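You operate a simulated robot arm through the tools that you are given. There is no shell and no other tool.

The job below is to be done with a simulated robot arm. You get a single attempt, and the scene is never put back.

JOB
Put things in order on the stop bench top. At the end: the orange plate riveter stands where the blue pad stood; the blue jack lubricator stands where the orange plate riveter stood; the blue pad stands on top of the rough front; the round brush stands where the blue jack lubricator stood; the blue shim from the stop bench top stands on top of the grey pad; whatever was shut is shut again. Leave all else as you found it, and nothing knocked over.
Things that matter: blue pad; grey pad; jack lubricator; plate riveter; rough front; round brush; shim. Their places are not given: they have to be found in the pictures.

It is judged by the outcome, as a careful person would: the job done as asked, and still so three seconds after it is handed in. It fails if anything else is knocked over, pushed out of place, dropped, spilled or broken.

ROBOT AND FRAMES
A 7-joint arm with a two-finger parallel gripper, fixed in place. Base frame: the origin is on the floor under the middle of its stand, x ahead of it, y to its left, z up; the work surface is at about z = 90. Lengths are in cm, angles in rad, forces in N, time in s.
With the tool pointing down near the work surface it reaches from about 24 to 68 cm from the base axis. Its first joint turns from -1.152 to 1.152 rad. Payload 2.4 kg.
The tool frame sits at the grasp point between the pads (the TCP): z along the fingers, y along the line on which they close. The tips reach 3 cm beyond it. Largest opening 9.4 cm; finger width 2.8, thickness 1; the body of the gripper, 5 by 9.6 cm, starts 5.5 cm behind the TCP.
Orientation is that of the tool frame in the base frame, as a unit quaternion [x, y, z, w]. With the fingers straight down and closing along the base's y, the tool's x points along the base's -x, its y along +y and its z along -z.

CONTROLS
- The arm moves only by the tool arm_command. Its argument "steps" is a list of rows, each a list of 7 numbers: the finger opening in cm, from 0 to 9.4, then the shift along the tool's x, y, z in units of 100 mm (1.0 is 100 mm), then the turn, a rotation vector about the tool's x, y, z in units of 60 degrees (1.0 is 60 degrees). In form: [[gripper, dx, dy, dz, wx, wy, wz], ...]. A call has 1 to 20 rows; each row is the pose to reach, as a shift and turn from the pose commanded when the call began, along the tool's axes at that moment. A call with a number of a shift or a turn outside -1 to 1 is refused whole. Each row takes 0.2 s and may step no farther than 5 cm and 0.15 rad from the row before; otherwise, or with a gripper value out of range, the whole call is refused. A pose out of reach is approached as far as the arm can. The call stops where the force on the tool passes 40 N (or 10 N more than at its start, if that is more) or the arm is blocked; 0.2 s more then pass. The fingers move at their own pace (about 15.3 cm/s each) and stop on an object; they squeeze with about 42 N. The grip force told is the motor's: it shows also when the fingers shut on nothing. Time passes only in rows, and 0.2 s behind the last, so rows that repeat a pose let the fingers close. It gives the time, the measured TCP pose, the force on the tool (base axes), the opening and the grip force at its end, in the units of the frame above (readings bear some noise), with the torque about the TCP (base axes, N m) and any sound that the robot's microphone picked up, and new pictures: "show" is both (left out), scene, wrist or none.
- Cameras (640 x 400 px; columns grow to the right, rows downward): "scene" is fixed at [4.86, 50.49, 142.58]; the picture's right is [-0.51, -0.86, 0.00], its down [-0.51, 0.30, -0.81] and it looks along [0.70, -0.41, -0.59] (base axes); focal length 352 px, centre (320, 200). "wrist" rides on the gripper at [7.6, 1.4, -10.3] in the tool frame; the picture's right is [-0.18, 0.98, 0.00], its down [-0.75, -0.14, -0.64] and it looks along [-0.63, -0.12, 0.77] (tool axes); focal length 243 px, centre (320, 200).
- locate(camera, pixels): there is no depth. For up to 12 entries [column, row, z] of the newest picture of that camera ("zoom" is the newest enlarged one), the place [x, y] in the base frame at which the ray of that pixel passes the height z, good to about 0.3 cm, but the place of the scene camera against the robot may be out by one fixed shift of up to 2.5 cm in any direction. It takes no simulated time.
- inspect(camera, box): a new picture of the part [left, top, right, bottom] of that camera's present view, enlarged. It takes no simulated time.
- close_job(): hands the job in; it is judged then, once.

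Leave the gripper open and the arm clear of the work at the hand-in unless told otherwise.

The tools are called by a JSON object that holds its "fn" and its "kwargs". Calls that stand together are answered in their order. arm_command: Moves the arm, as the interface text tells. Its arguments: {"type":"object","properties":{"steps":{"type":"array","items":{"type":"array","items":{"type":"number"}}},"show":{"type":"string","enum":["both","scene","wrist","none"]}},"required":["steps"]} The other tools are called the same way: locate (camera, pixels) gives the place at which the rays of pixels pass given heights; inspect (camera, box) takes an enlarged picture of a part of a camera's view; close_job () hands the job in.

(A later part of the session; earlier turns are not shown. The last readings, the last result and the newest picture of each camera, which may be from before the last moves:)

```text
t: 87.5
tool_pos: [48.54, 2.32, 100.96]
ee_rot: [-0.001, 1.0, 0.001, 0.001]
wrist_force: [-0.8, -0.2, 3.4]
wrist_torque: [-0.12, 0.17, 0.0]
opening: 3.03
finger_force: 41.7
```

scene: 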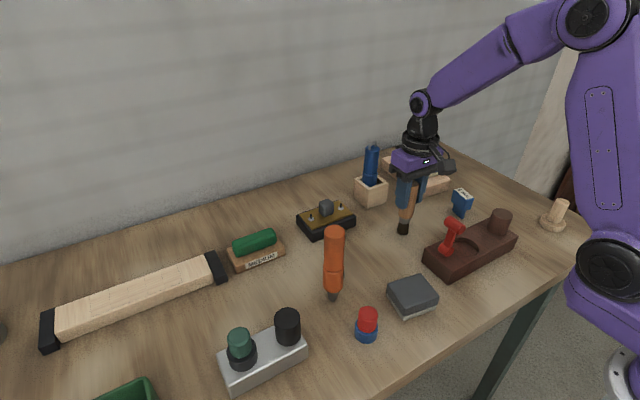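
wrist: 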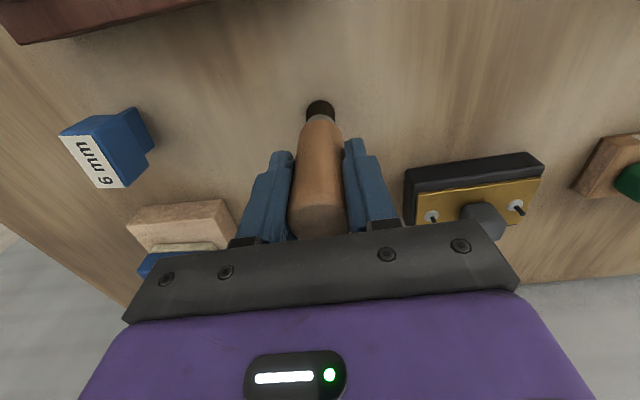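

Contact at about 4 N. I will release in small steps and check.

{"fn": "arm_command", "kwargs": {"steps": [[3.2, 0, 0, 0, 0, 0, 0], [3.4, 0, 0, 0, 0, 0, 0], [3.7, 0, 0, 0, 0, 0, 0], [4.2, 0, 0, 0, 0, 0, 0], [5.0, 0, 0, 0, 0, 0, 0]]}}

{"fn": "inspect", "kwargs": {"camera": "wrist", "box": [240, 80, 400, 250]}}

{"fn": "inspect", "kwargs": {"camera": "scene", "box": [370, 140, 450, 250]}}

```text
t: 88.7
tool_pos: [48.43, 2.32, 101.01]
ee_rot: [-0.001, 1.0, 0.001, 0.001]
wrist_force: [0.2, 0.8, 0.1]
wrist_torque: [0.0, -0.02, 0.03]
opening: 5.01
finger_force: 0.2
```

scene: 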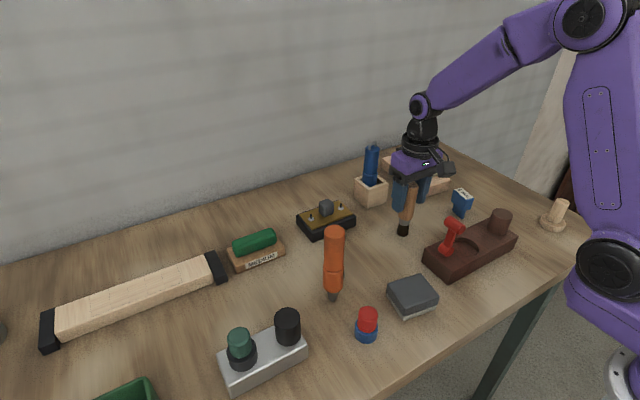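
wrist: 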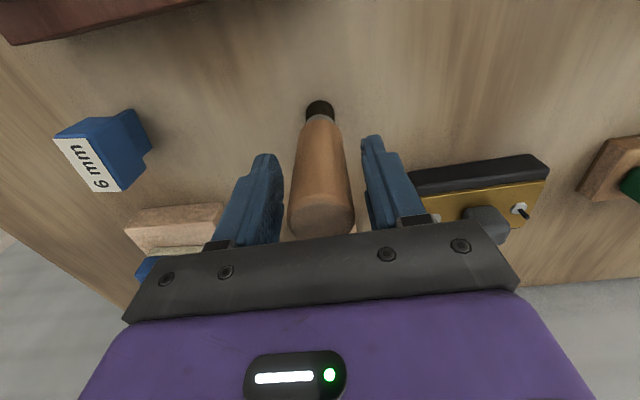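

```text
2.35 times, centred on (320, 165) of wrist
```

zoom: 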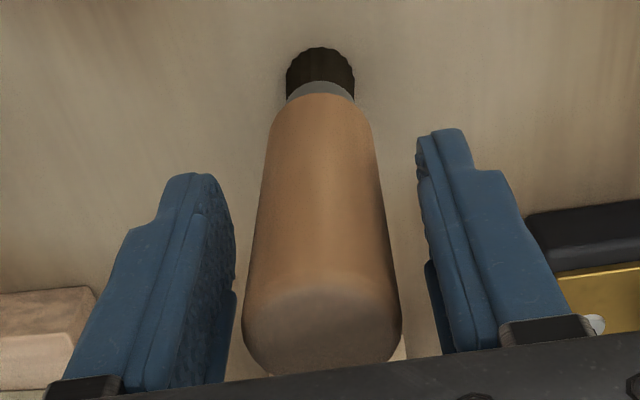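

```text
3.64 times, centred on (410, 195) of scene
```

zoom: 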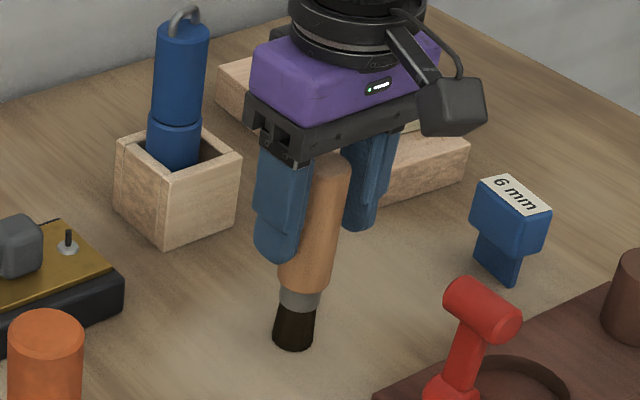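

The brush stands free of both fingers. I will open wider and rise straight up.

{"fn": "arm_command", "kwargs": {"steps": [[6.5, 0, 0, 0, 0, 0, 0], [8, 0, 0, 0, 0, 0, 0], [8.5, 0, 0, -0.1, 0, 0, 0], [8.5, 0, 0, -0.3, 0, 0, 0], [8.5, 0, 0, -0.6, 0, 0, 0], [8.5, 0, 0, -1.0, 0, 0, 0]]}}

{"fn": "inspect", "kwargs": {"camera": "wrist", "box": [100, 40, 380, 200]}}

```text
t: 90.1
tool_pos: [48.29, 2.16, 110.94]
ee_rot: [-0.001, 1.0, 0.001, 0.001]
wrist_force: [1.2, 0.8, -0.1]
wrist_torque: [-0.01, 0.03, -0.01]
opening: 8.47
finger_force: 0.1
```

scene: 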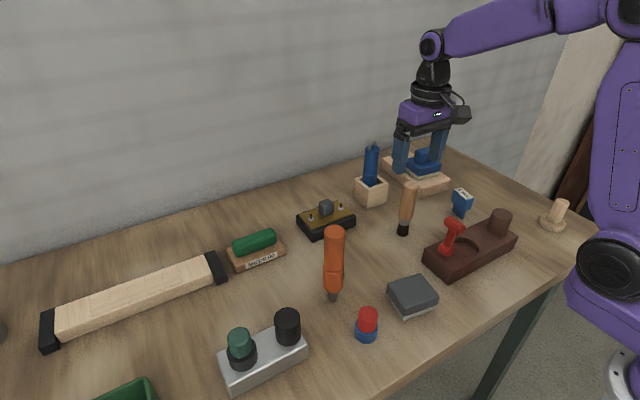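
wrist: 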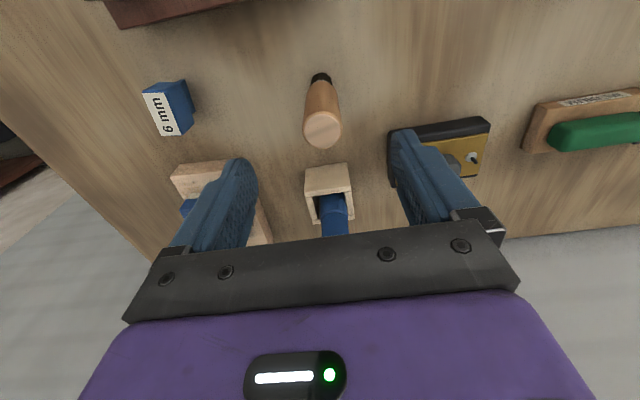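

```text
2.29 times, centred on (240, 120) of wrist
```

zoom: 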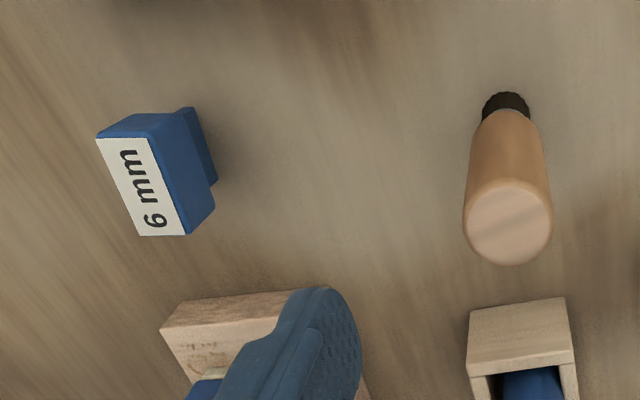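

The brush stands upright at the lubricator's former place. Now the shim, near wrist (168,107). I will move back and right for a close view.

{"fn": "arm_command", "kwargs": {"steps": [[8.5, 0.2, -0.1, -0.3, 0, 0, 0], [8.5, 0.45, -0.4, -0.3, 0, 0, 0], [8.5, 0.7, -0.7, -0.3, 0, 0, 0], [8.5, 0.9, -1.0, -0.3, 0, 0, 0]]}}

{"fn": "inspect", "kwargs": {"camera": "wrist", "box": [220, 60, 380, 200]}}

{"fn": "inspect", "kwargs": {"camera": "scene", "box": [435, 175, 495, 230]}}

```text
t: 91.1
tool_pos: [39.48, -7.55, 113.96]
ee_rot: [-0.002, 1.0, 0.0, 0.001]
wrist_force: [-0.3, 0.1, 0.3]
wrist_torque: [0.02, -0.03, -0.01]
opening: 8.49
finger_force: 0.0
```

scene: 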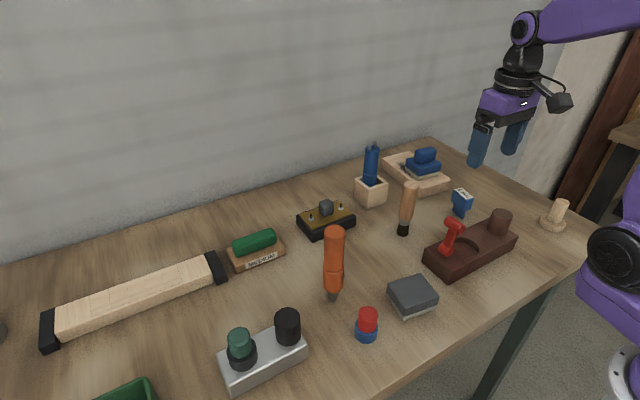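
wrist: 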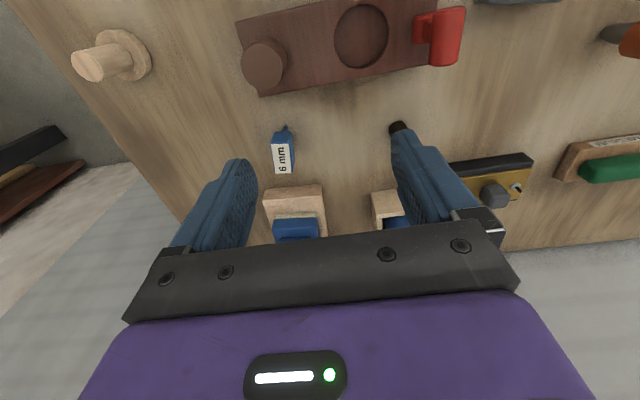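

```text
2.86 times, centred on (300, 130) of wrist
```

zoom: 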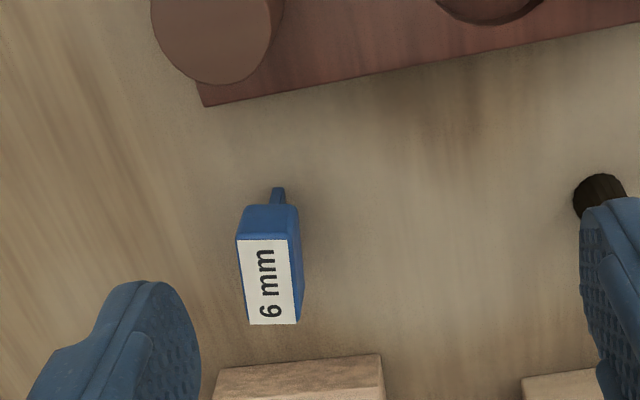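

```text
7.27 times, centred on (465, 202) of scene
```

zoom: 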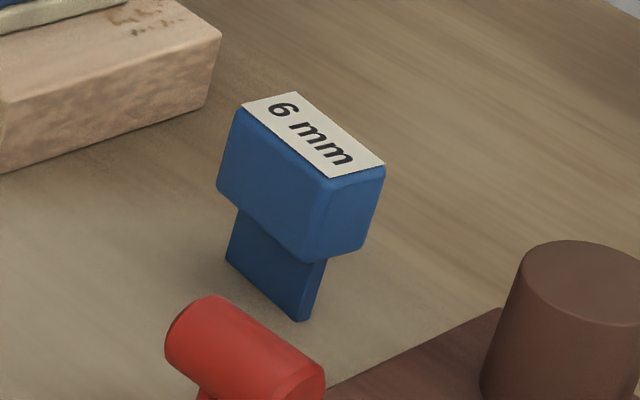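

The shim has a head about 2 cm by 3 cm on a thin upright leg. I will locate its leg base and head top.

{"fn": "locate", "kwargs": {"camera": "wrist", "pixels": [[285.3, 126.5, 90], [271, 143.3, 95], [271, 143.3, 96], [288.8, 144, 95], [288.8, 144, 96], [291.6, 173, 95], [291.6, 173, 96], [275.2, 173.7, 95], [275.2, 173.7, 96], [281.7, 158, 95.5]]}}

{"fn": "locate", "kwargs": {"camera": "scene", "pixels": [[461.6, 218.8, 90], [463, 218.5, 90], [452, 210.2, 90], [466.4, 199, 95], [466.4, 199, 96], [473.8, 197.3, 95], [473.8, 197.3, 96], [454.5, 188.5, 95], [454.5, 188.5, 96], [461.7, 187.2, 96]]}}

```text
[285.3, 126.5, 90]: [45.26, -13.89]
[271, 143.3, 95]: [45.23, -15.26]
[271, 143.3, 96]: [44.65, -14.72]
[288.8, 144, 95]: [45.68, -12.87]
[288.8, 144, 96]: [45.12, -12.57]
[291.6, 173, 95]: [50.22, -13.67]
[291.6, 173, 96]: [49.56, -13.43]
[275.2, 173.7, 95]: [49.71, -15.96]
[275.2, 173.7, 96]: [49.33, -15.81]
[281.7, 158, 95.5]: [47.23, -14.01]
```

```text
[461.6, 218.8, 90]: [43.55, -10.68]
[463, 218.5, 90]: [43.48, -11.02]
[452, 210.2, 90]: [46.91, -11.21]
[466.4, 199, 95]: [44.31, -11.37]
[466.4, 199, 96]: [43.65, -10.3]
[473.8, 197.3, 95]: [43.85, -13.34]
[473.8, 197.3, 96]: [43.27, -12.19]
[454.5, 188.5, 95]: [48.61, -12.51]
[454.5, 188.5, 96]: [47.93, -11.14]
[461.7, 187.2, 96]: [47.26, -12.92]
```

Shim head centre is about (47.15, −14.1), its top about z 96, yaw about −11°, and the head is 2.3 cm wide. I will move above it with the gripper turned −11°, stopping at z 105.

{"fn": "arm_command", "kwargs": {"steps": [[8, -0.25, -0.22, 0.1, 0, 0, 0.09], [8, -0.5, -0.44, 0.2, 0, 0, 0.183], [8, -0.76, -0.66, 0.4, 0, 0, 0.183], [8, -0.76, -0.66, 0.7, 0, 0, 0.183], [8, -0.76, -0.66, 0.9, 0, 0, 0.183]]}}

{"fn": "inspect", "kwargs": {"camera": "wrist", "box": [260, 60, 380, 170]}}

```text
t: 92.3
tool_pos: [47.12, -14.16, 104.9]
ee_rot: [0.095, 0.995, 0.0, 0.001]
wrist_force: [-0.8, 0.1, 0.3]
wrist_torque: [0.0, 0.02, 0.0]
opening: 7.99
finger_force: 0.1
```

scene: 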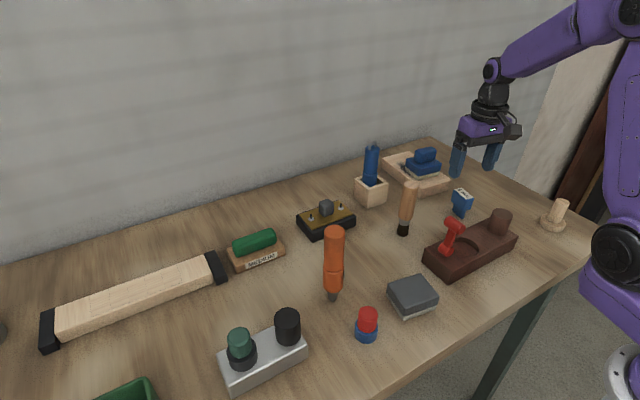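
wrist: 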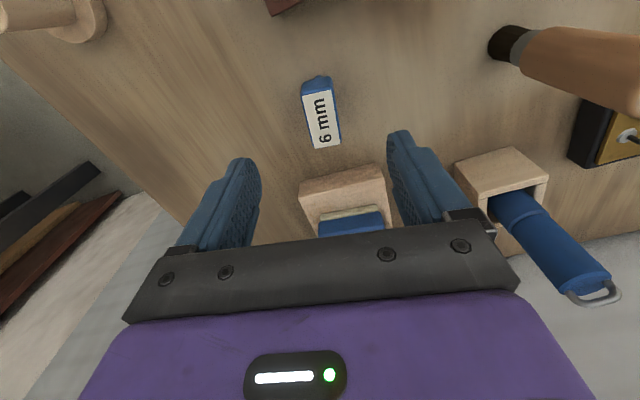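

```text
3.64 times, centred on (320, 115) of wrist
```

zoom: 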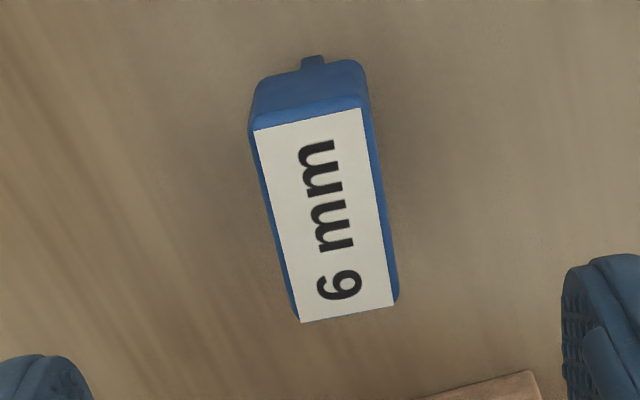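

The label edges are nearly parallel to the tool axes. I will compute the head's centre from its corners.

{"fn": "locate", "kwargs": {"camera": "wrist", "pixels": [[301.3, 95.8, 96], [331.5, 89.7, 96], [341.5, 143.8, 96], [314, 148.5, 96], [318, 76, 90], [301.3, 95.8, 97], [331.5, 89.7, 97], [341.5, 143.8, 97], [314, 148.5, 97]]}}

```text
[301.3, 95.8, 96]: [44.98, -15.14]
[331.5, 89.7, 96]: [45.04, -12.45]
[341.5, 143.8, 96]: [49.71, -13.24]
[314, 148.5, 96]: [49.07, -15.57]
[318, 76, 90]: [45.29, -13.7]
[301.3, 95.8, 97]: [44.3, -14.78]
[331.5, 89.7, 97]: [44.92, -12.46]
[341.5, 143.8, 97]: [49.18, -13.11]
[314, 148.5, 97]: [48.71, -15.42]
```

The head's centre is right under the TCP. I will descend to z about 95 and close gradually on the head.

{"fn": "arm_command", "kwargs": {"steps": [[8, 0, 0, 0.3, 0, 0, 0], [8, 0, 0, 0.6, 0, 0, 0], [8, 0, 0, 0.85, 0, 0, 0], [8, 0, 0, 0.99, 0, 0, 0], [8, 0, 0, 0.99, 0, 0, 0]]}}

{"fn": "inspect", "kwargs": {"camera": "wrist", "box": [220, 100, 420, 250]}}

{"fn": "inspect", "kwargs": {"camera": "scene", "box": [420, 150, 520, 240]}}

```text
t: 93.5
tool_pos: [46.98, -14.36, 94.97]
ee_rot: [0.094, 0.996, 0.0, 0.001]
wrist_force: [-0.5, -0.5, 0.8]
wrist_torque: [0.01, -0.01, -0.02]
opening: 8.01
finger_force: 0.1
```

scene: 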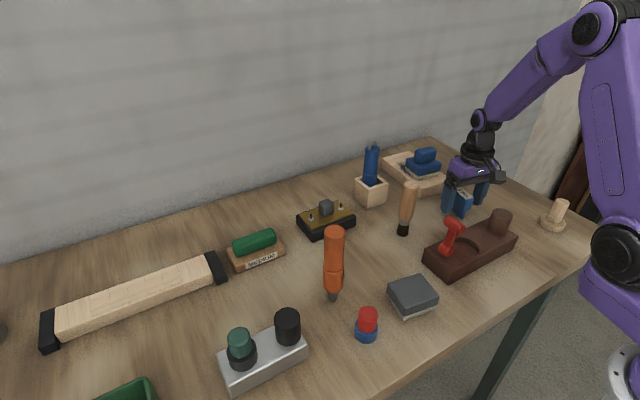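
wrist: 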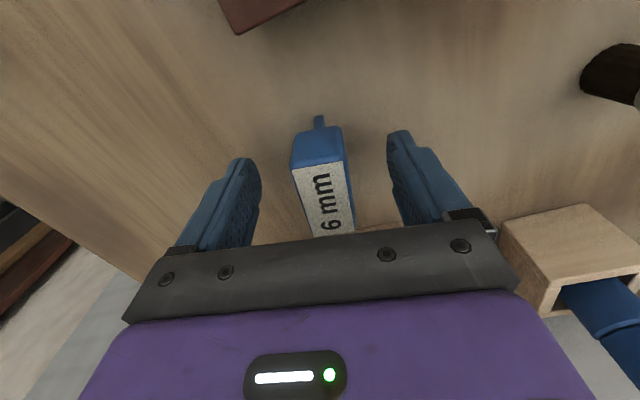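

```text
2.67 times, centred on (320, 175) of wrist
```

zoom: 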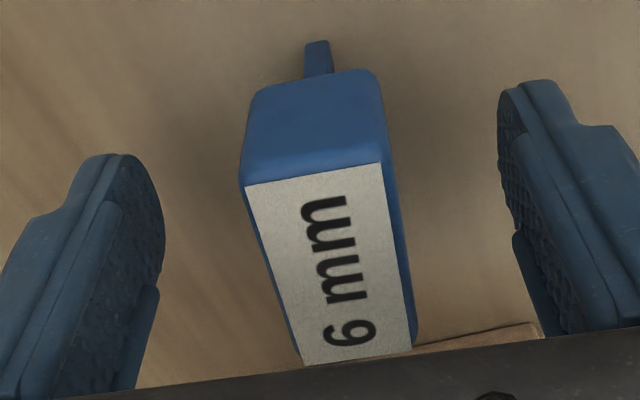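

```text
4.44 times, centred on (470, 195) of scene
```

zoom: 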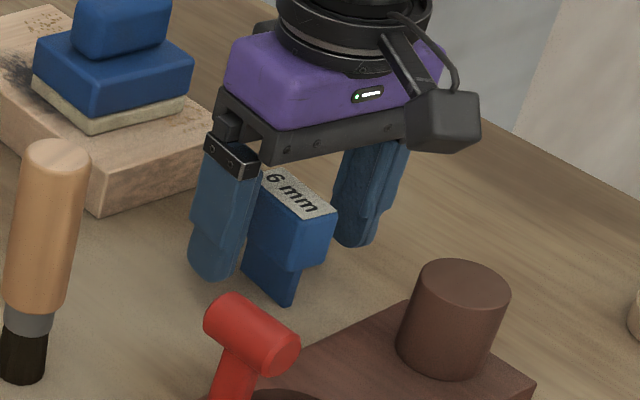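

The shim is centred between the fingers. I will close gradually.

{"fn": "arm_command", "kwargs": {"steps": [[6, 0, 0, 0, 0, 0, 0], [4.5, 0, 0, 0, 0, 0, 0], [3.7, 0, 0, 0, 0, 0, 0], [3.2, 0, 0, 0, 0, 0, 0], [2.9, 0, 0, 0, 0, 0, 0], [2.6, 0, 0, 0, 0, 0, 0], [2.3, 0, 0, 0, 0, 0, 0], [0, 0, 0, 0, 0, 0, 0], [0, 0, 0, 0, 0, 0, 0], [0, 0, 0, 0, 0, 0, 0]], "show": "wrist"}}

```text
t: 95.7
tool_pos: [47.04, -14.44, 95.1]
ee_rot: [0.094, 0.996, 0.001, 0.001]
wrist_force: [0.1, 0.2, 0.8]
wrist_torque: [-0.03, 0.0, -0.01]
opening: 2.93
finger_force: 42.0
```

wrist: 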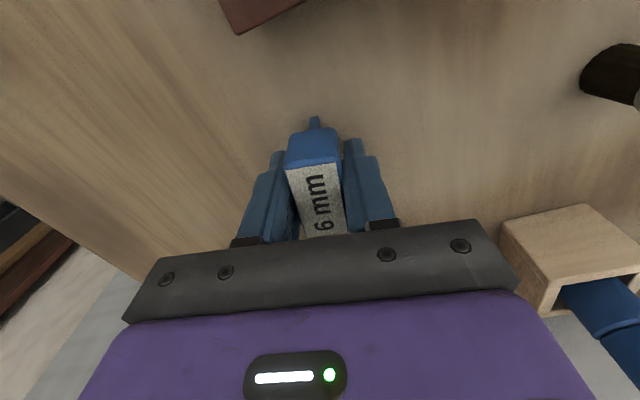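

The head is gripped at 2.93. I will lift slowly.

{"fn": "arm_command", "kwargs": {"steps": [[0, 0, 0, -0.03, 0, 0, 0], [0, 0, 0, -0.1, 0, 0, 0], [0, 0, 0, -0.25, 0, 0, 0], [0, 0, 0, -0.45, 0, 0, 0], [0, 0, 0, -0.7, 0, 0, 0], [0, 0, 0, -0.95, 0, 0, 0], [0, 0, 0, -1.0, 0, 0, 0]]}}

{"fn": "inspect", "kwargs": {"camera": "scene", "box": [430, 90, 520, 200]}}

```text
t: 97.3
tool_pos: [47.09, -14.38, 104.96]
ee_rot: [0.094, 0.996, 0.001, 0.001]
wrist_force: [-0.6, 0.2, -0.1]
wrist_torque: [-0.01, 0.0, 0.04]
opening: 2.95
finger_force: 42.2
```

scene: 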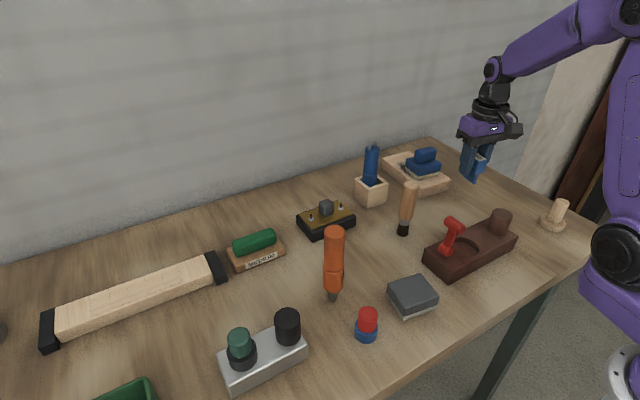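
wrist: 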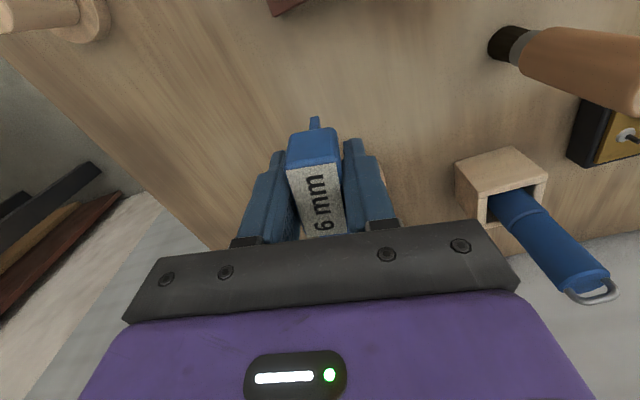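

```text
3.64 times, centred on (475, 145) of scene
```

zoom: 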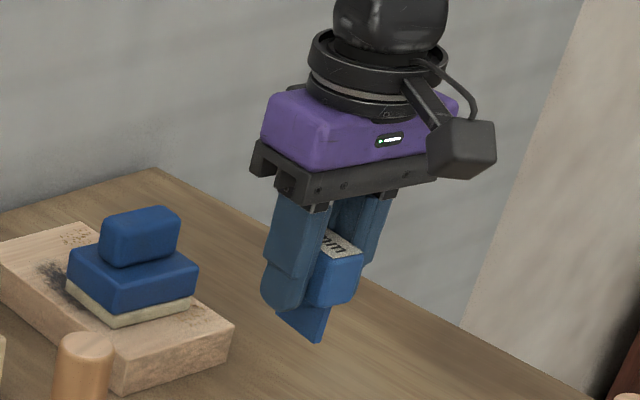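

The shim is held upright. I will raise it and carry it over the brown block towards the grey pad at about (33, 14.3).

{"fn": "arm_command", "kwargs": {"steps": [[0, 0.05, 0, -0.3, 0, 0, 0], [0, 0.2, 0.05, -0.6, 0, 0, 0], [0, 0.45, 0.15, -0.8, 0, 0, 0], [0, 0.764, 0.259, -0.8, 0, 0, 0]], "show": "none"}}

{"fn": "arm_command", "kwargs": {"steps": [[0, 0.2, 0.25, 0, 0, 0, 0], [0, 0.4, 0.5, 0, 0, 0, 0], [0, 0.6, 0.75, 0, 0, 0, 0], [0, 0.682, 0.887, 0, 0, 0, 0]], "show": "none"}}

{"fn": "arm_command", "kwargs": {"steps": [[0, 0.1, 0.25, 0, 0, 0, 0], [0, 0.2, 0.55, 0, 0, 0, 0], [0, 0.3, 0.85, 0, 0, 0, 0], [0, 0.338, 0.953, 0, 0, 0, 0]]}}

```text
t: 98.3
tool_pos: [40.22, -10.15, 113.04]
ee_rot: [0.094, 0.996, 0.002, 0.001]
wrist_force: [-0.3, -0.2, -0.3]
wrist_torque: [-0.02, -0.02, -0.01]
opening: 2.94
finger_force: 42.7
```

```text
t: 99.3
tool_pos: [34.98, -0.27, 112.81]
ee_rot: [0.094, 0.996, 0.001, 0.001]
wrist_force: [-0.3, -0.3, 0.1]
wrist_torque: [0.0, -0.02, 0.04]
opening: 2.96
finger_force: 42.6
```

```text
t: 100.3
tool_pos: [33.5, 9.56, 112.99]
ee_rot: [0.094, 0.996, 0.001, 0.001]
wrist_force: [-0.5, -1.0, 0.1]
wrist_torque: [-0.04, 0.01, -0.01]
opening: 2.97
finger_force: 41.9
```

scene: 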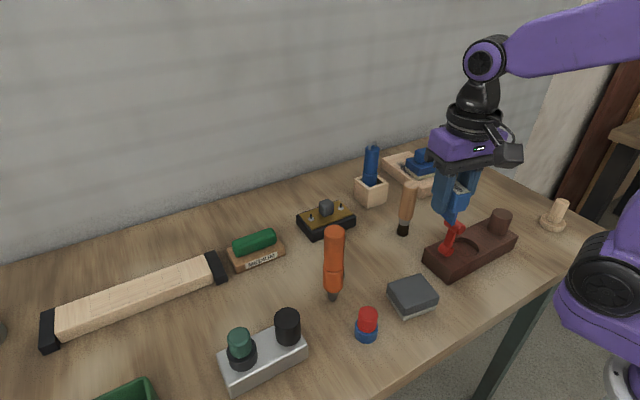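
wrist: 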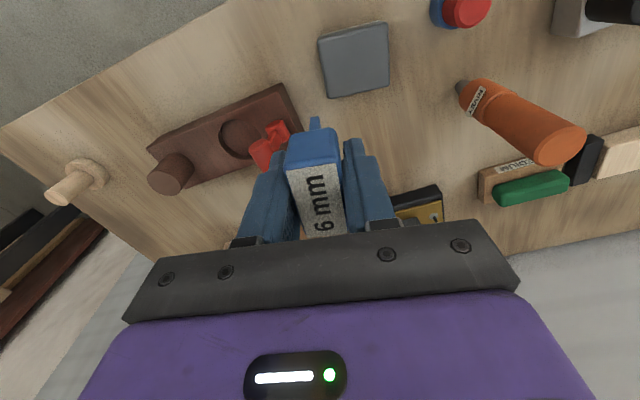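

The grey pad is visible at wrist (355,60). I will locate its top corners again.

{"fn": "inspect", "kwargs": {"camera": "wrist", "box": [300, 10, 410, 110]}}

{"fn": "locate", "kwargs": {"camera": "wrist", "pixels": [[318, 41, 93.5], [386.5, 24, 93.5], [389, 84, 93.5], [326, 97, 93.5], [320, 38, 90], [384, 22, 90], [355, 61, 93.5]]}}

```text
4.00 times, centred on (355, 60) of wrist
```

zoom: 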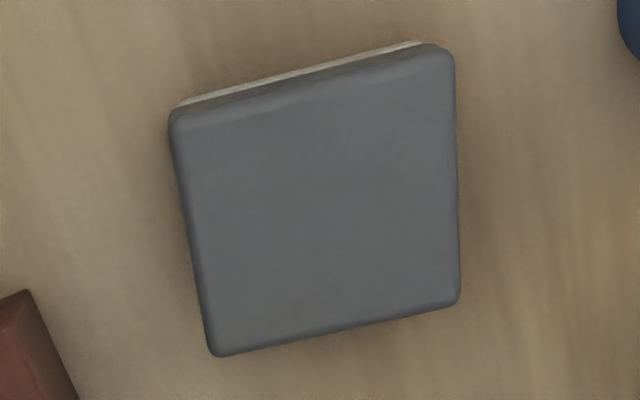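

```text
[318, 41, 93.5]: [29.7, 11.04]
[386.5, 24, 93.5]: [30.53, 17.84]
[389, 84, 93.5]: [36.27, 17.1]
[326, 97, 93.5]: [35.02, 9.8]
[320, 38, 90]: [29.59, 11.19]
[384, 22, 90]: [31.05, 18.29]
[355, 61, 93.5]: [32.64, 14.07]
```

The grey pad's centre is about (32.95, 14.1). I will move above it and descend to z about 103.

{"fn": "arm_command", "kwargs": {"steps": [[0, 0.07, 0.22, 0, 0, 0, 0], [0, 0.135, 0.432, 0, 0, 0, 0], [0, 0.135, 0.432, 0.3, 0, 0, 0], [0, 0.135, 0.432, 0.6, 0, 0, 0], [0, 0.135, 0.432, 0.9, 0, 0, 0], [0, 0.135, 0.432, 1.0, 0, 0, 0]]}}

{"fn": "inspect", "kwargs": {"camera": "scene", "box": [370, 210, 470, 330]}}

{"fn": "inspect", "kwargs": {"camera": "wrist", "box": [230, 0, 410, 250]}}

```text
t: 101.7
tool_pos: [33.1, 14.14, 102.99]
ee_rot: [0.094, 0.996, 0.001, 0.001]
wrist_force: [-0.3, -1.3, -0.7]
wrist_torque: [-0.01, -0.01, 0.0]
opening: 2.94
finger_force: 42.0
```

scene: 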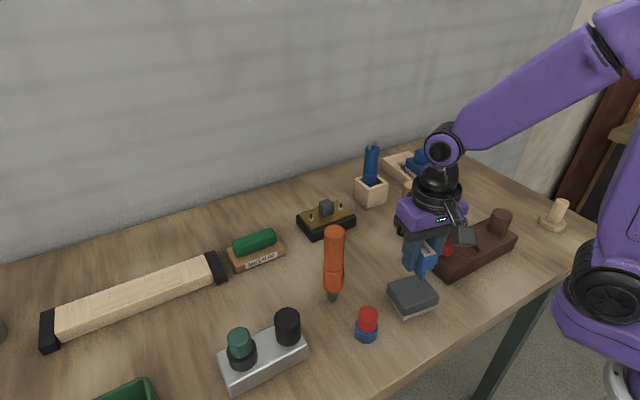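
wrist: 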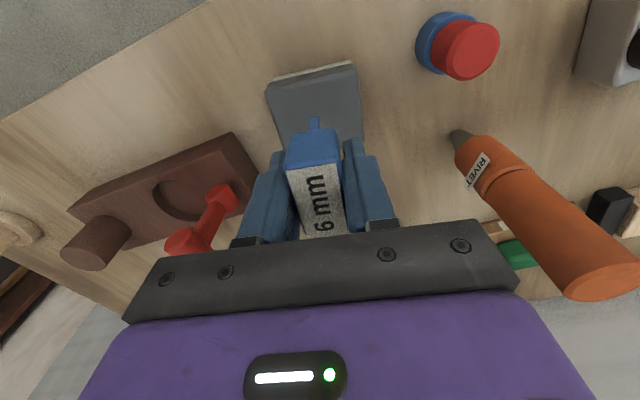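

```text
3.33 times, centred on (420, 270) of scene
```

zoom: 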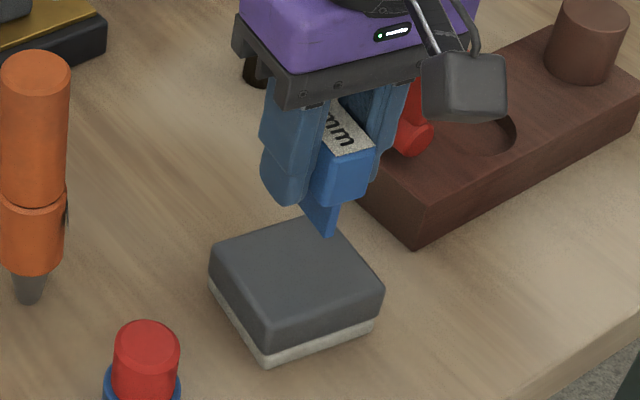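

```text
1.60 times, centred on (320, 125) of wrist
```

zoom: 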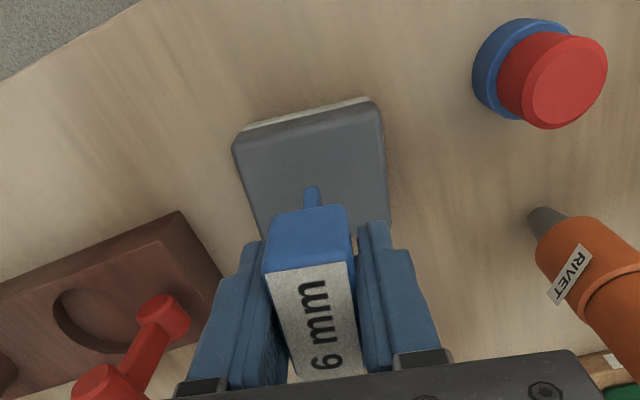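

The shim is above the middle of the grey pad. I will lower to about z 99.9, then go by fine steps.

{"fn": "arm_command", "kwargs": {"steps": [[0, 0, 0, 0.1, 0, 0, 0], [0, 0, 0, 0.2, 0, 0, 0], [0, 0, 0, 0.27, 0, 0, 0], [0, 0, 0, 0.31, 0, 0, 0]]}}

{"fn": "inspect", "kwargs": {"camera": "scene", "box": [370, 220, 460, 330]}}

```text
t: 102.7
tool_pos: [32.99, 14.3, 99.94]
ee_rot: [0.093, 0.996, 0.0, 0.001]
wrist_force: [0.4, -0.2, -1.6]
wrist_torque: [0.03, 0.0, -0.01]
opening: 2.95
finger_force: 41.7
```

scene: 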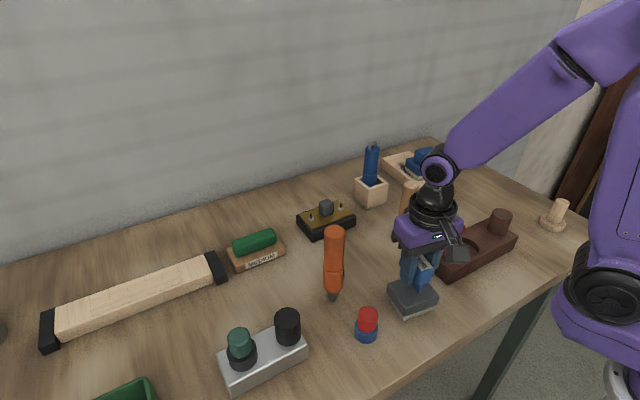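
wrist: 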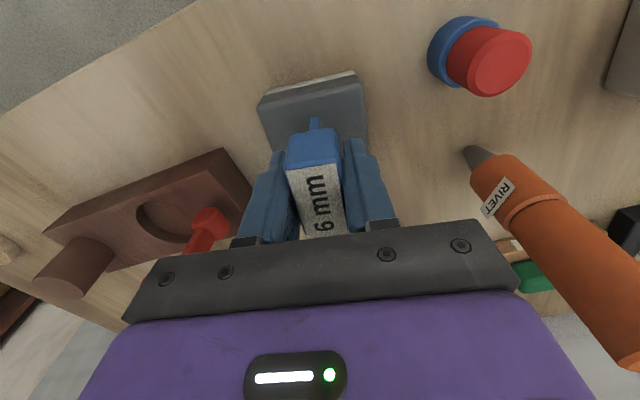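

```text
3.64 times, centred on (415, 275) of scene
```

zoom: 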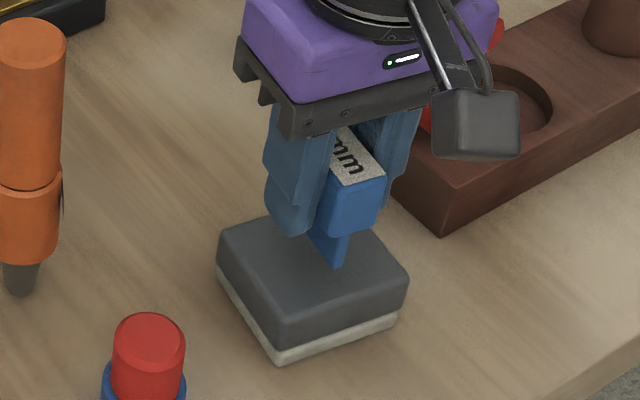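

The leg is over the pad's middle, about 0.8 cm up. I will lower in 0.1 cm steps.

{"fn": "arm_command", "kwargs": {"steps": [[0, 0, 0, 0.01, 0, 0, 0], [0, 0, 0, 0.02, 0, 0, 0], [0, 0, 0, 0.03, 0, 0, 0], [0, 0, 0, 0.04, 0, 0, 0]], "show": "none"}}

```text
t: 103.7
tool_pos: [32.89, 14.27, 99.42]
ee_rot: [0.093, 0.996, -0.001, 0.001]
wrist_force: [-0.1, -0.3, -0.6]
wrist_torque: [0.01, 0.02, 0.01]
opening: 2.94
finger_force: 42.3
```

No contact yet at z 99.4, so I continue.

{"fn": "arm_command", "kwargs": {"steps": [[0, 0, 0, 0.01, 0, 0, 0], [0, 0, 0, 0.02, 0, 0, 0], [0, 0, 0, 0.03, 0, 0, 0]], "show": "none"}}

```text
t: 104.5
tool_pos: [32.83, 14.23, 99.26]
ee_rot: [0.094, 0.996, 0.001, 0.001]
wrist_force: [0.0, 0.6, -1.4]
wrist_torque: [-0.02, -0.01, 0.02]
opening: 2.94
finger_force: 41.8
```

Still free. I will take another 0.2 cm in 0.07 cm steps.

{"fn": "arm_command", "kwargs": {"steps": [[0, 0, 0, 0.007, 0, 0, 0], [0, 0, 0, 0.014, 0, 0, 0], [0, 0, 0, 0.02, 0, 0, 0]], "show": "none"}}

```text
t: 105.3
tool_pos: [33.03, 14.21, 99.01]
ee_rot: [0.094, 0.996, 0.002, 0.001]
wrist_force: [0.1, -0.6, -0.2]
wrist_torque: [0.02, 0.0, 0.04]
opening: 2.94
finger_force: 42.2
```

I will take another 0.15 cm.

{"fn": "arm_command", "kwargs": {"steps": [[0, 0, 0, 0.005, 0, 0, 0], [0, 0, 0, 0.01, 0, 0, 0], [0, 0, 0, 0.015, 0, 0, 0]], "show": "none"}}

```text
t: 106.1
tool_pos: [32.98, 14.25, 99.01]
ee_rot: [0.094, 0.996, 0.0, 0.0]
wrist_force: [0.1, -0.5, -0.4]
wrist_torque: [0.0, -0.02, 0.01]
opening: 2.97
finger_force: 41.8
```

I will look at the gap before going further.

{"fn": "inspect", "kwargs": {"camera": "scene", "box": [385, 255, 445, 320]}}

{"fn": "inspect", "kwargs": {"camera": "wrist", "box": [250, 60, 390, 180]}}

```text
6.15 times, centred on (415, 288) of scene
```

zoom: 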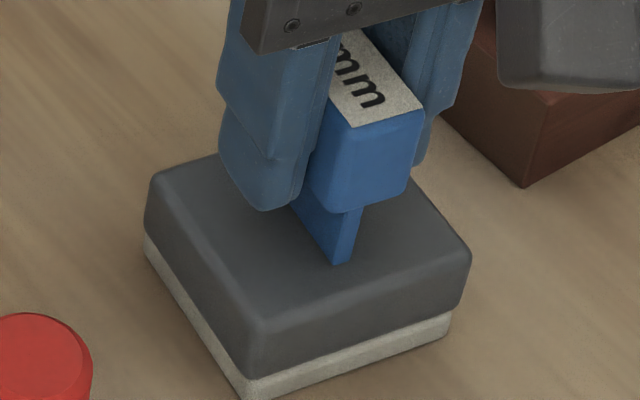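

```text
3.33 times, centred on (320, 120) of wrist
```

zoom: 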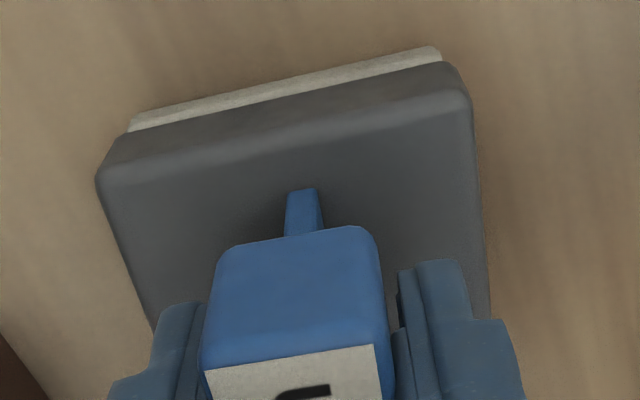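

The leg is almost touching. I will take another 0.1 cm in small steps.

{"fn": "arm_command", "kwargs": {"steps": [[0, 0, 0, 0.004, 0, 0, 0], [0, 0, 0, 0.008, 0, 0, 0]], "show": "none"}}

```text
t: 106.7
tool_pos: [32.86, 14.15, 98.68]
ee_rot: [0.094, 0.996, 0.002, 0.001]
wrist_force: [0.2, 0.2, -0.3]
wrist_torque: [0.01, 0.0, 0.05]
opening: 2.94
finger_force: 42.2
```

I will take another 0.08 cm.

{"fn": "arm_command", "kwargs": {"steps": [[0, 0, 0, 0.004, 0, 0, 0], [0, 0, 0, 0.008, 0, 0, 0]], "show": "none"}}

```text
t: 107.3
tool_pos: [32.96, 14.18, 98.74]
ee_rot: [0.094, 0.996, 0.0, 0.001]
wrist_force: [-4.4, -0.9, 14.7]
wrist_torque: [-0.04, 0.22, 0.03]
opening: 2.97
finger_force: 42.4
```

Contact at about 15 N. I will relax by 0.04 cm, then open in small steps.

{"fn": "arm_command", "kwargs": {"steps": [[0, 0, 0, -0.004, 0, 0, 0], [0, 0, 0, -0.004, 0, 0, 0], [3.1, 0, 0, -0.004, 0, 0, 0], [3.3, 0, 0, -0.004, 0, 0, 0], [3.6, 0, 0, -0.004, 0, 0, 0], [4.2, 0, 0, -0.004, 0, 0, 0]]}}

{"fn": "inspect", "kwargs": {"camera": "scene", "box": [385, 245, 445, 320]}}

{"fn": "inspect", "kwargs": {"camera": "wrist", "box": [230, 60, 410, 240]}}

```text
t: 108.7
tool_pos: [33.02, 14.2, 98.72]
ee_rot: [0.095, 0.996, 0.001, 0.001]
wrist_force: [-0.2, 0.6, -0.6]
wrist_torque: [0.02, -0.01, 0.01]
opening: 4.2
finger_force: 0.1
```

scene: 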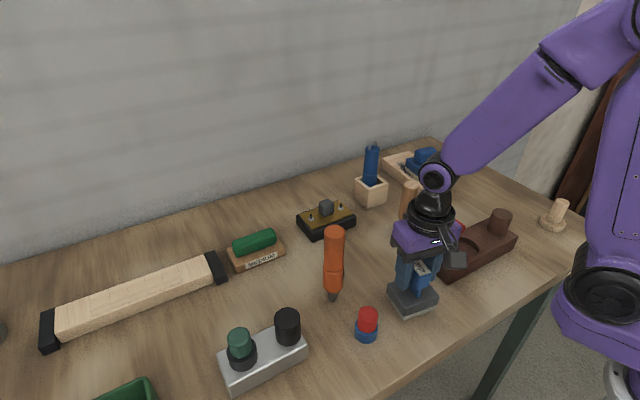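
wrist: 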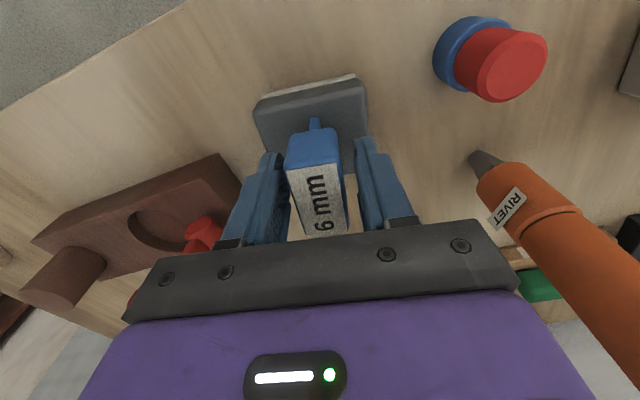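

```text
5.33 times, centred on (415, 282) of scene
```

zoom: 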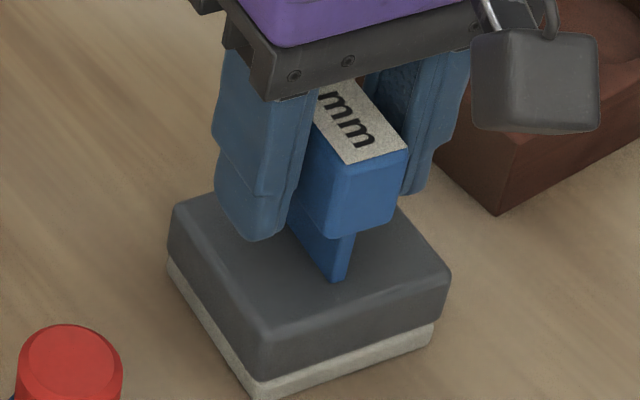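

```text
2.22 times, centred on (320, 150) of wrist
```

zoom: 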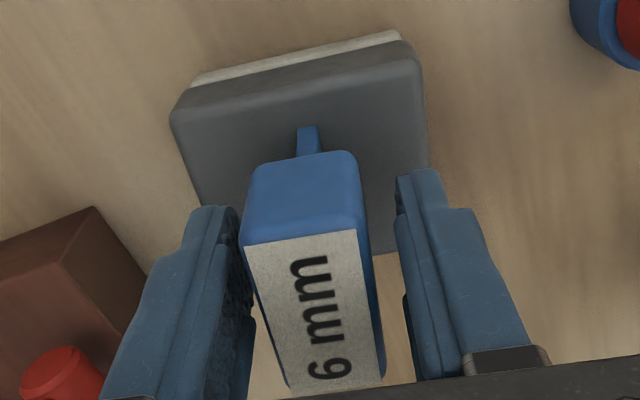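

The shim stands on the grey pad, clear of the fingers. I will open a bit more and rise straight up.

{"fn": "arm_command", "kwargs": {"steps": [[5.0, 0, 0, 0, 0, 0, 0], [5.8, 0, 0, 0, 0, 0, 0], [6, 0, 0, -0.1, 0, 0, 0], [6, 0, 0, -0.3, 0, 0, 0], [6, 0, 0, -0.6, 0, 0, 0], [6, 0, 0, -1.0, 0, 0, 0]]}}

{"fn": "inspect", "kwargs": {"camera": "scene", "box": [380, 240, 450, 325]}}

```text
t: 110.1
tool_pos: [32.9, 14.23, 108.75]
ee_rot: [0.094, 0.996, 0.001, 0.0]
wrist_force: [-0.3, -0.4, 0.2]
wrist_torque: [-0.03, -0.01, -0.03]
opening: 6.01
finger_force: 0.1
```

scene: 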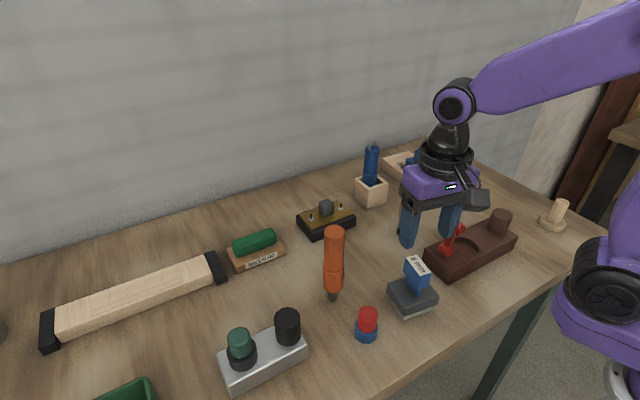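
wrist: 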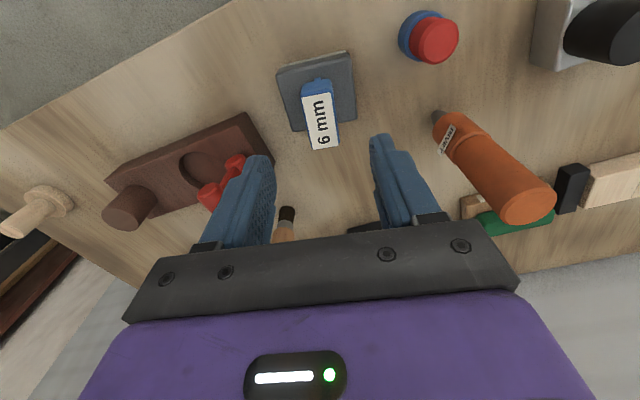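

```text
4.71 times, centred on (415, 282) of scene
```

zoom: 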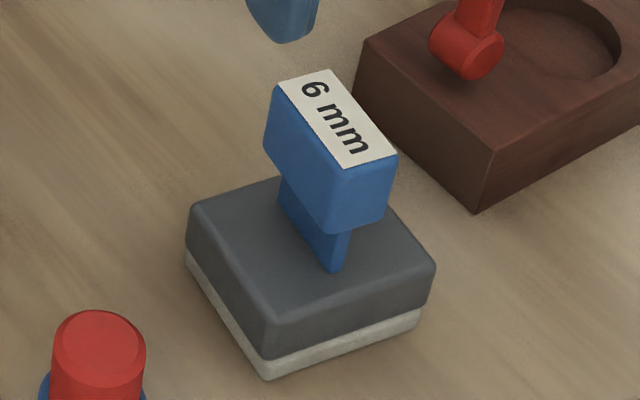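

All five moves are done. Before handing in, I will raise the arm and look over the whole bench, including the left side, to check that everything stands and that I identified the right board.

{"fn": "arm_command", "kwargs": {"steps": [[6, 0, 0, -0.4, 0, 0, 0], [6, 0, 0, -0.8, 0, 0, 0], [6, 0, 0, -1.0, 0, 0, 0]], "show": "none"}}

{"fn": "arm_command", "kwargs": {"steps": [[6, 0.15, 0.4, -0.1, 0, 0, 0], [6, 0.15, 0.8, -0.3, 0, 0, 0], [6, 0.15, 1.0, -0.5, 0, 0, 0]], "show": "none"}}

{"fn": "arm_command", "kwargs": {"steps": [[6, 0, 0.4, 0, 0, 0, 0], [6, 0, 0.8, 0, 0, 0, 0], [6, 0, 1.0, 0, 0, 0, 0]]}}

```text
t: 110.9
tool_pos: [32.98, 13.98, 118.64]
ee_rot: [0.095, 0.996, 0.001, 0.001]
wrist_force: [-1.5, -0.6, 0.3]
wrist_torque: [0.02, 0.03, 0.0]
opening: 6.01
finger_force: 0.1
```

```text
t: 111.7
tool_pos: [33.04, 24.39, 123.62]
ee_rot: [0.094, 0.996, 0.0, 0.0]
wrist_force: [0.3, 0.1, 0.2]
wrist_torque: [0.04, 0.0, 0.0]
opening: 6.01
finger_force: 0.1
```

```text
t: 112.5
tool_pos: [35.06, 34.14, 123.67]
ee_rot: [0.094, 0.996, 0.001, 0.001]
wrist_force: [-0.1, -0.2, -0.1]
wrist_torque: [0.03, 0.02, -0.01]
opening: 6.01
finger_force: 0.1
```

scene: 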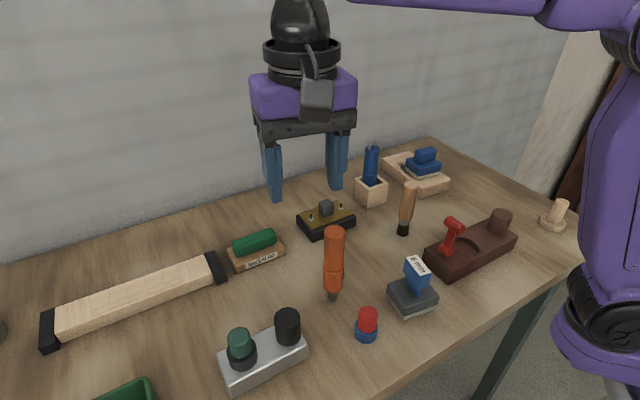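
wrist: 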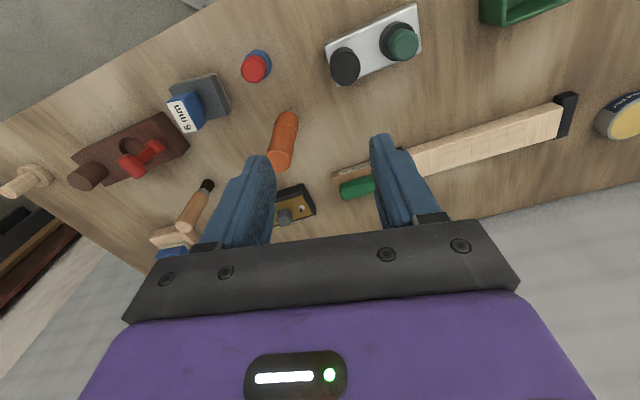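

I will enlarge the left part of the bench in the wrist view and the whole arrangement in the scene view.

{"fn": "inspect", "kwargs": {"camera": "wrist", "box": [420, 60, 640, 200]}}

{"fn": "inspect", "kwargs": {"camera": "scene", "box": [20, 230, 300, 400]}}

{"fn": "inspect", "kwargs": {"camera": "scene", "box": [290, 130, 530, 330]}}

```text
2.86 times, centred on (530, 130) of wrist
```

zoom: 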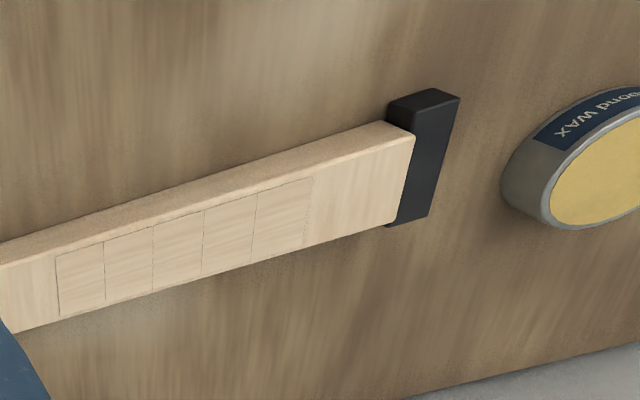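

```text
2.29 times, centred on (160, 315) of scene
```

zoom: 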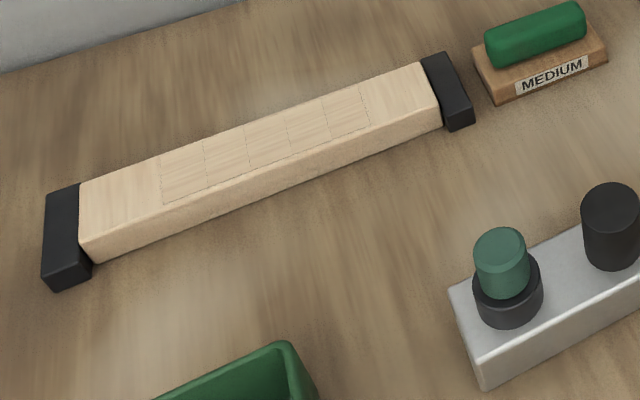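

```text
2.00 times, centred on (410, 230) of scene
```

zoom: 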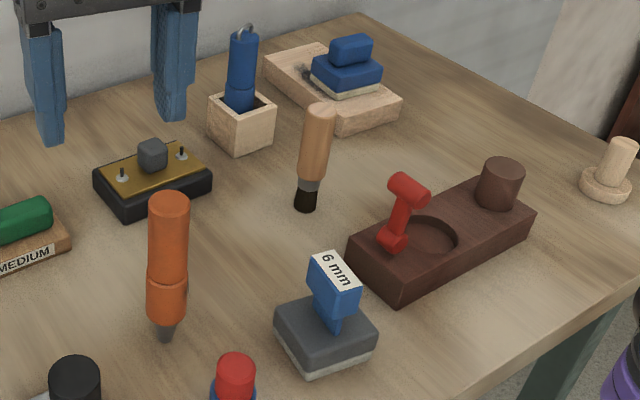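

Everything stands as intended. One doubt remains: the long piece held between the two black stops has a faint panel grid and small marks, so I must be sure which piece is the "rough front". I will bring the wrist camera nearer to the long piece.

{"fn": "arm_command", "kwargs": {"steps": [[6, -0.05, 0.25, 0.1, 0, 0, -0.13], [6, -0.1, 0.5, 0.3, 0, 0, -0.26], [6, -0.15, 0.75, 0.5, 0, 0, -0.39], [6, -0.2, 1.0, 0.7, 0, 0, -0.517]]}}

```text
t: 113.5
tool_pos: [38.85, 43.7, 116.75]
ee_rot: [-0.176, 0.984, 0.002, 0.001]
wrist_force: [0.6, 0.4, -0.1]
wrist_torque: [0.03, -0.01, 0.0]
opening: 5.98
finger_force: 0.1
```

scene: 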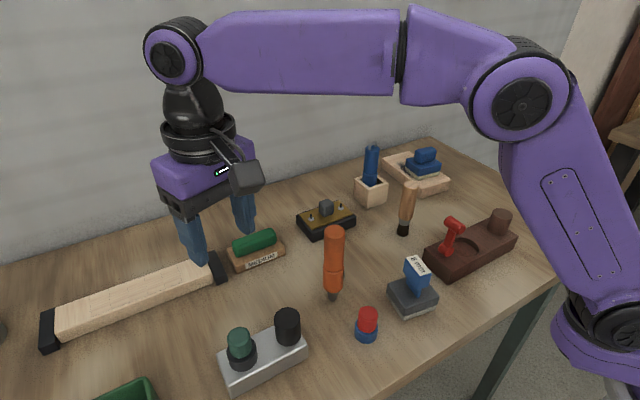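
wrist: 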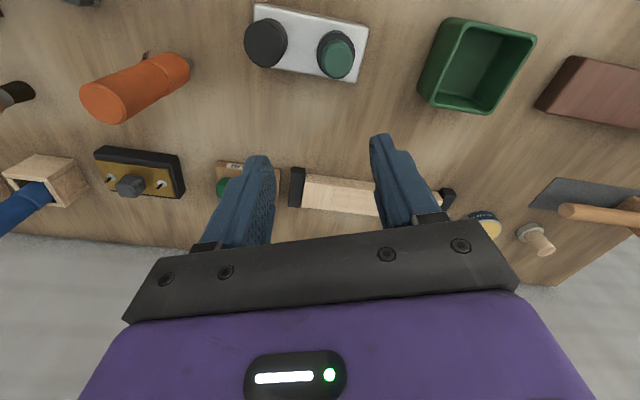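

There are more things farther left: a brown block at (600,90), a trowel at (600,200), a small brush-like item at (537,240), a tin at (485,222). I will enlarge that area and the long piece.

{"fn": "inspect", "kwargs": {"camera": "wrist", "box": [440, 20, 640, 270]}}

{"fn": "inspect", "kwargs": {"camera": "wrist", "box": [280, 160, 400, 230]}}

{"fn": "inspect", "kwargs": {"camera": "wrist", "box": [520, 40, 640, 260]}}

```text
1.60 times, centred on (540, 145) of wrist
```

zoom: 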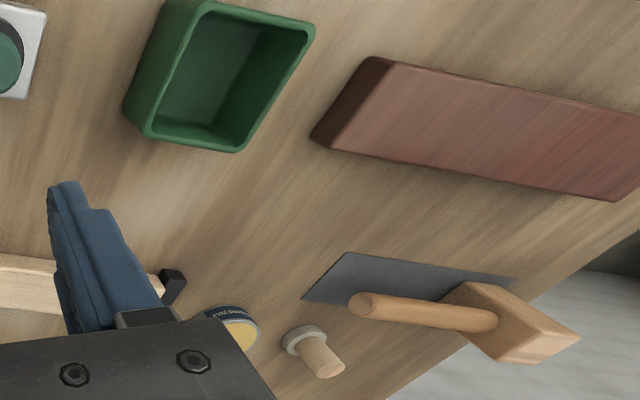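

```text
5.33 times, centred on (340, 195) of wrist
```

zoom: 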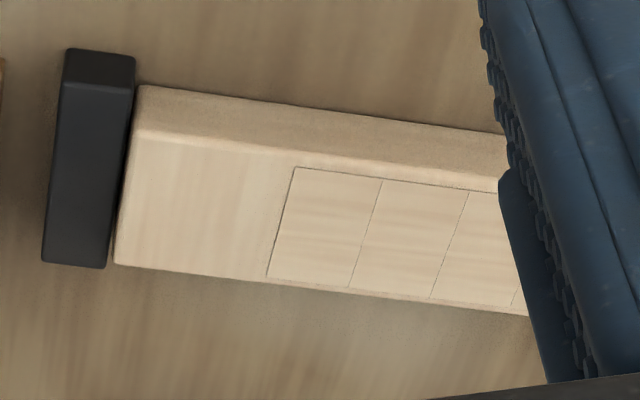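

```text
1.82 times, centred on (580, 150) of wrist
```

zoom: 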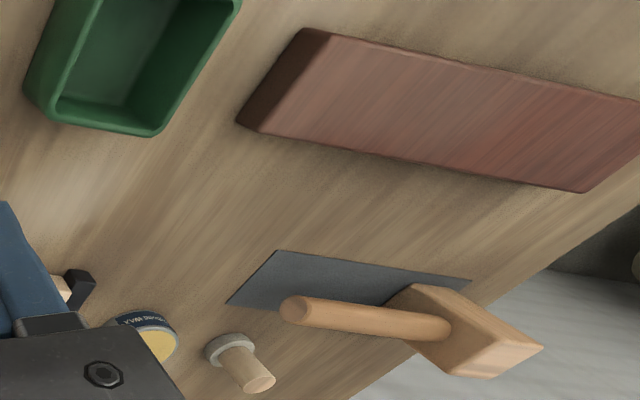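

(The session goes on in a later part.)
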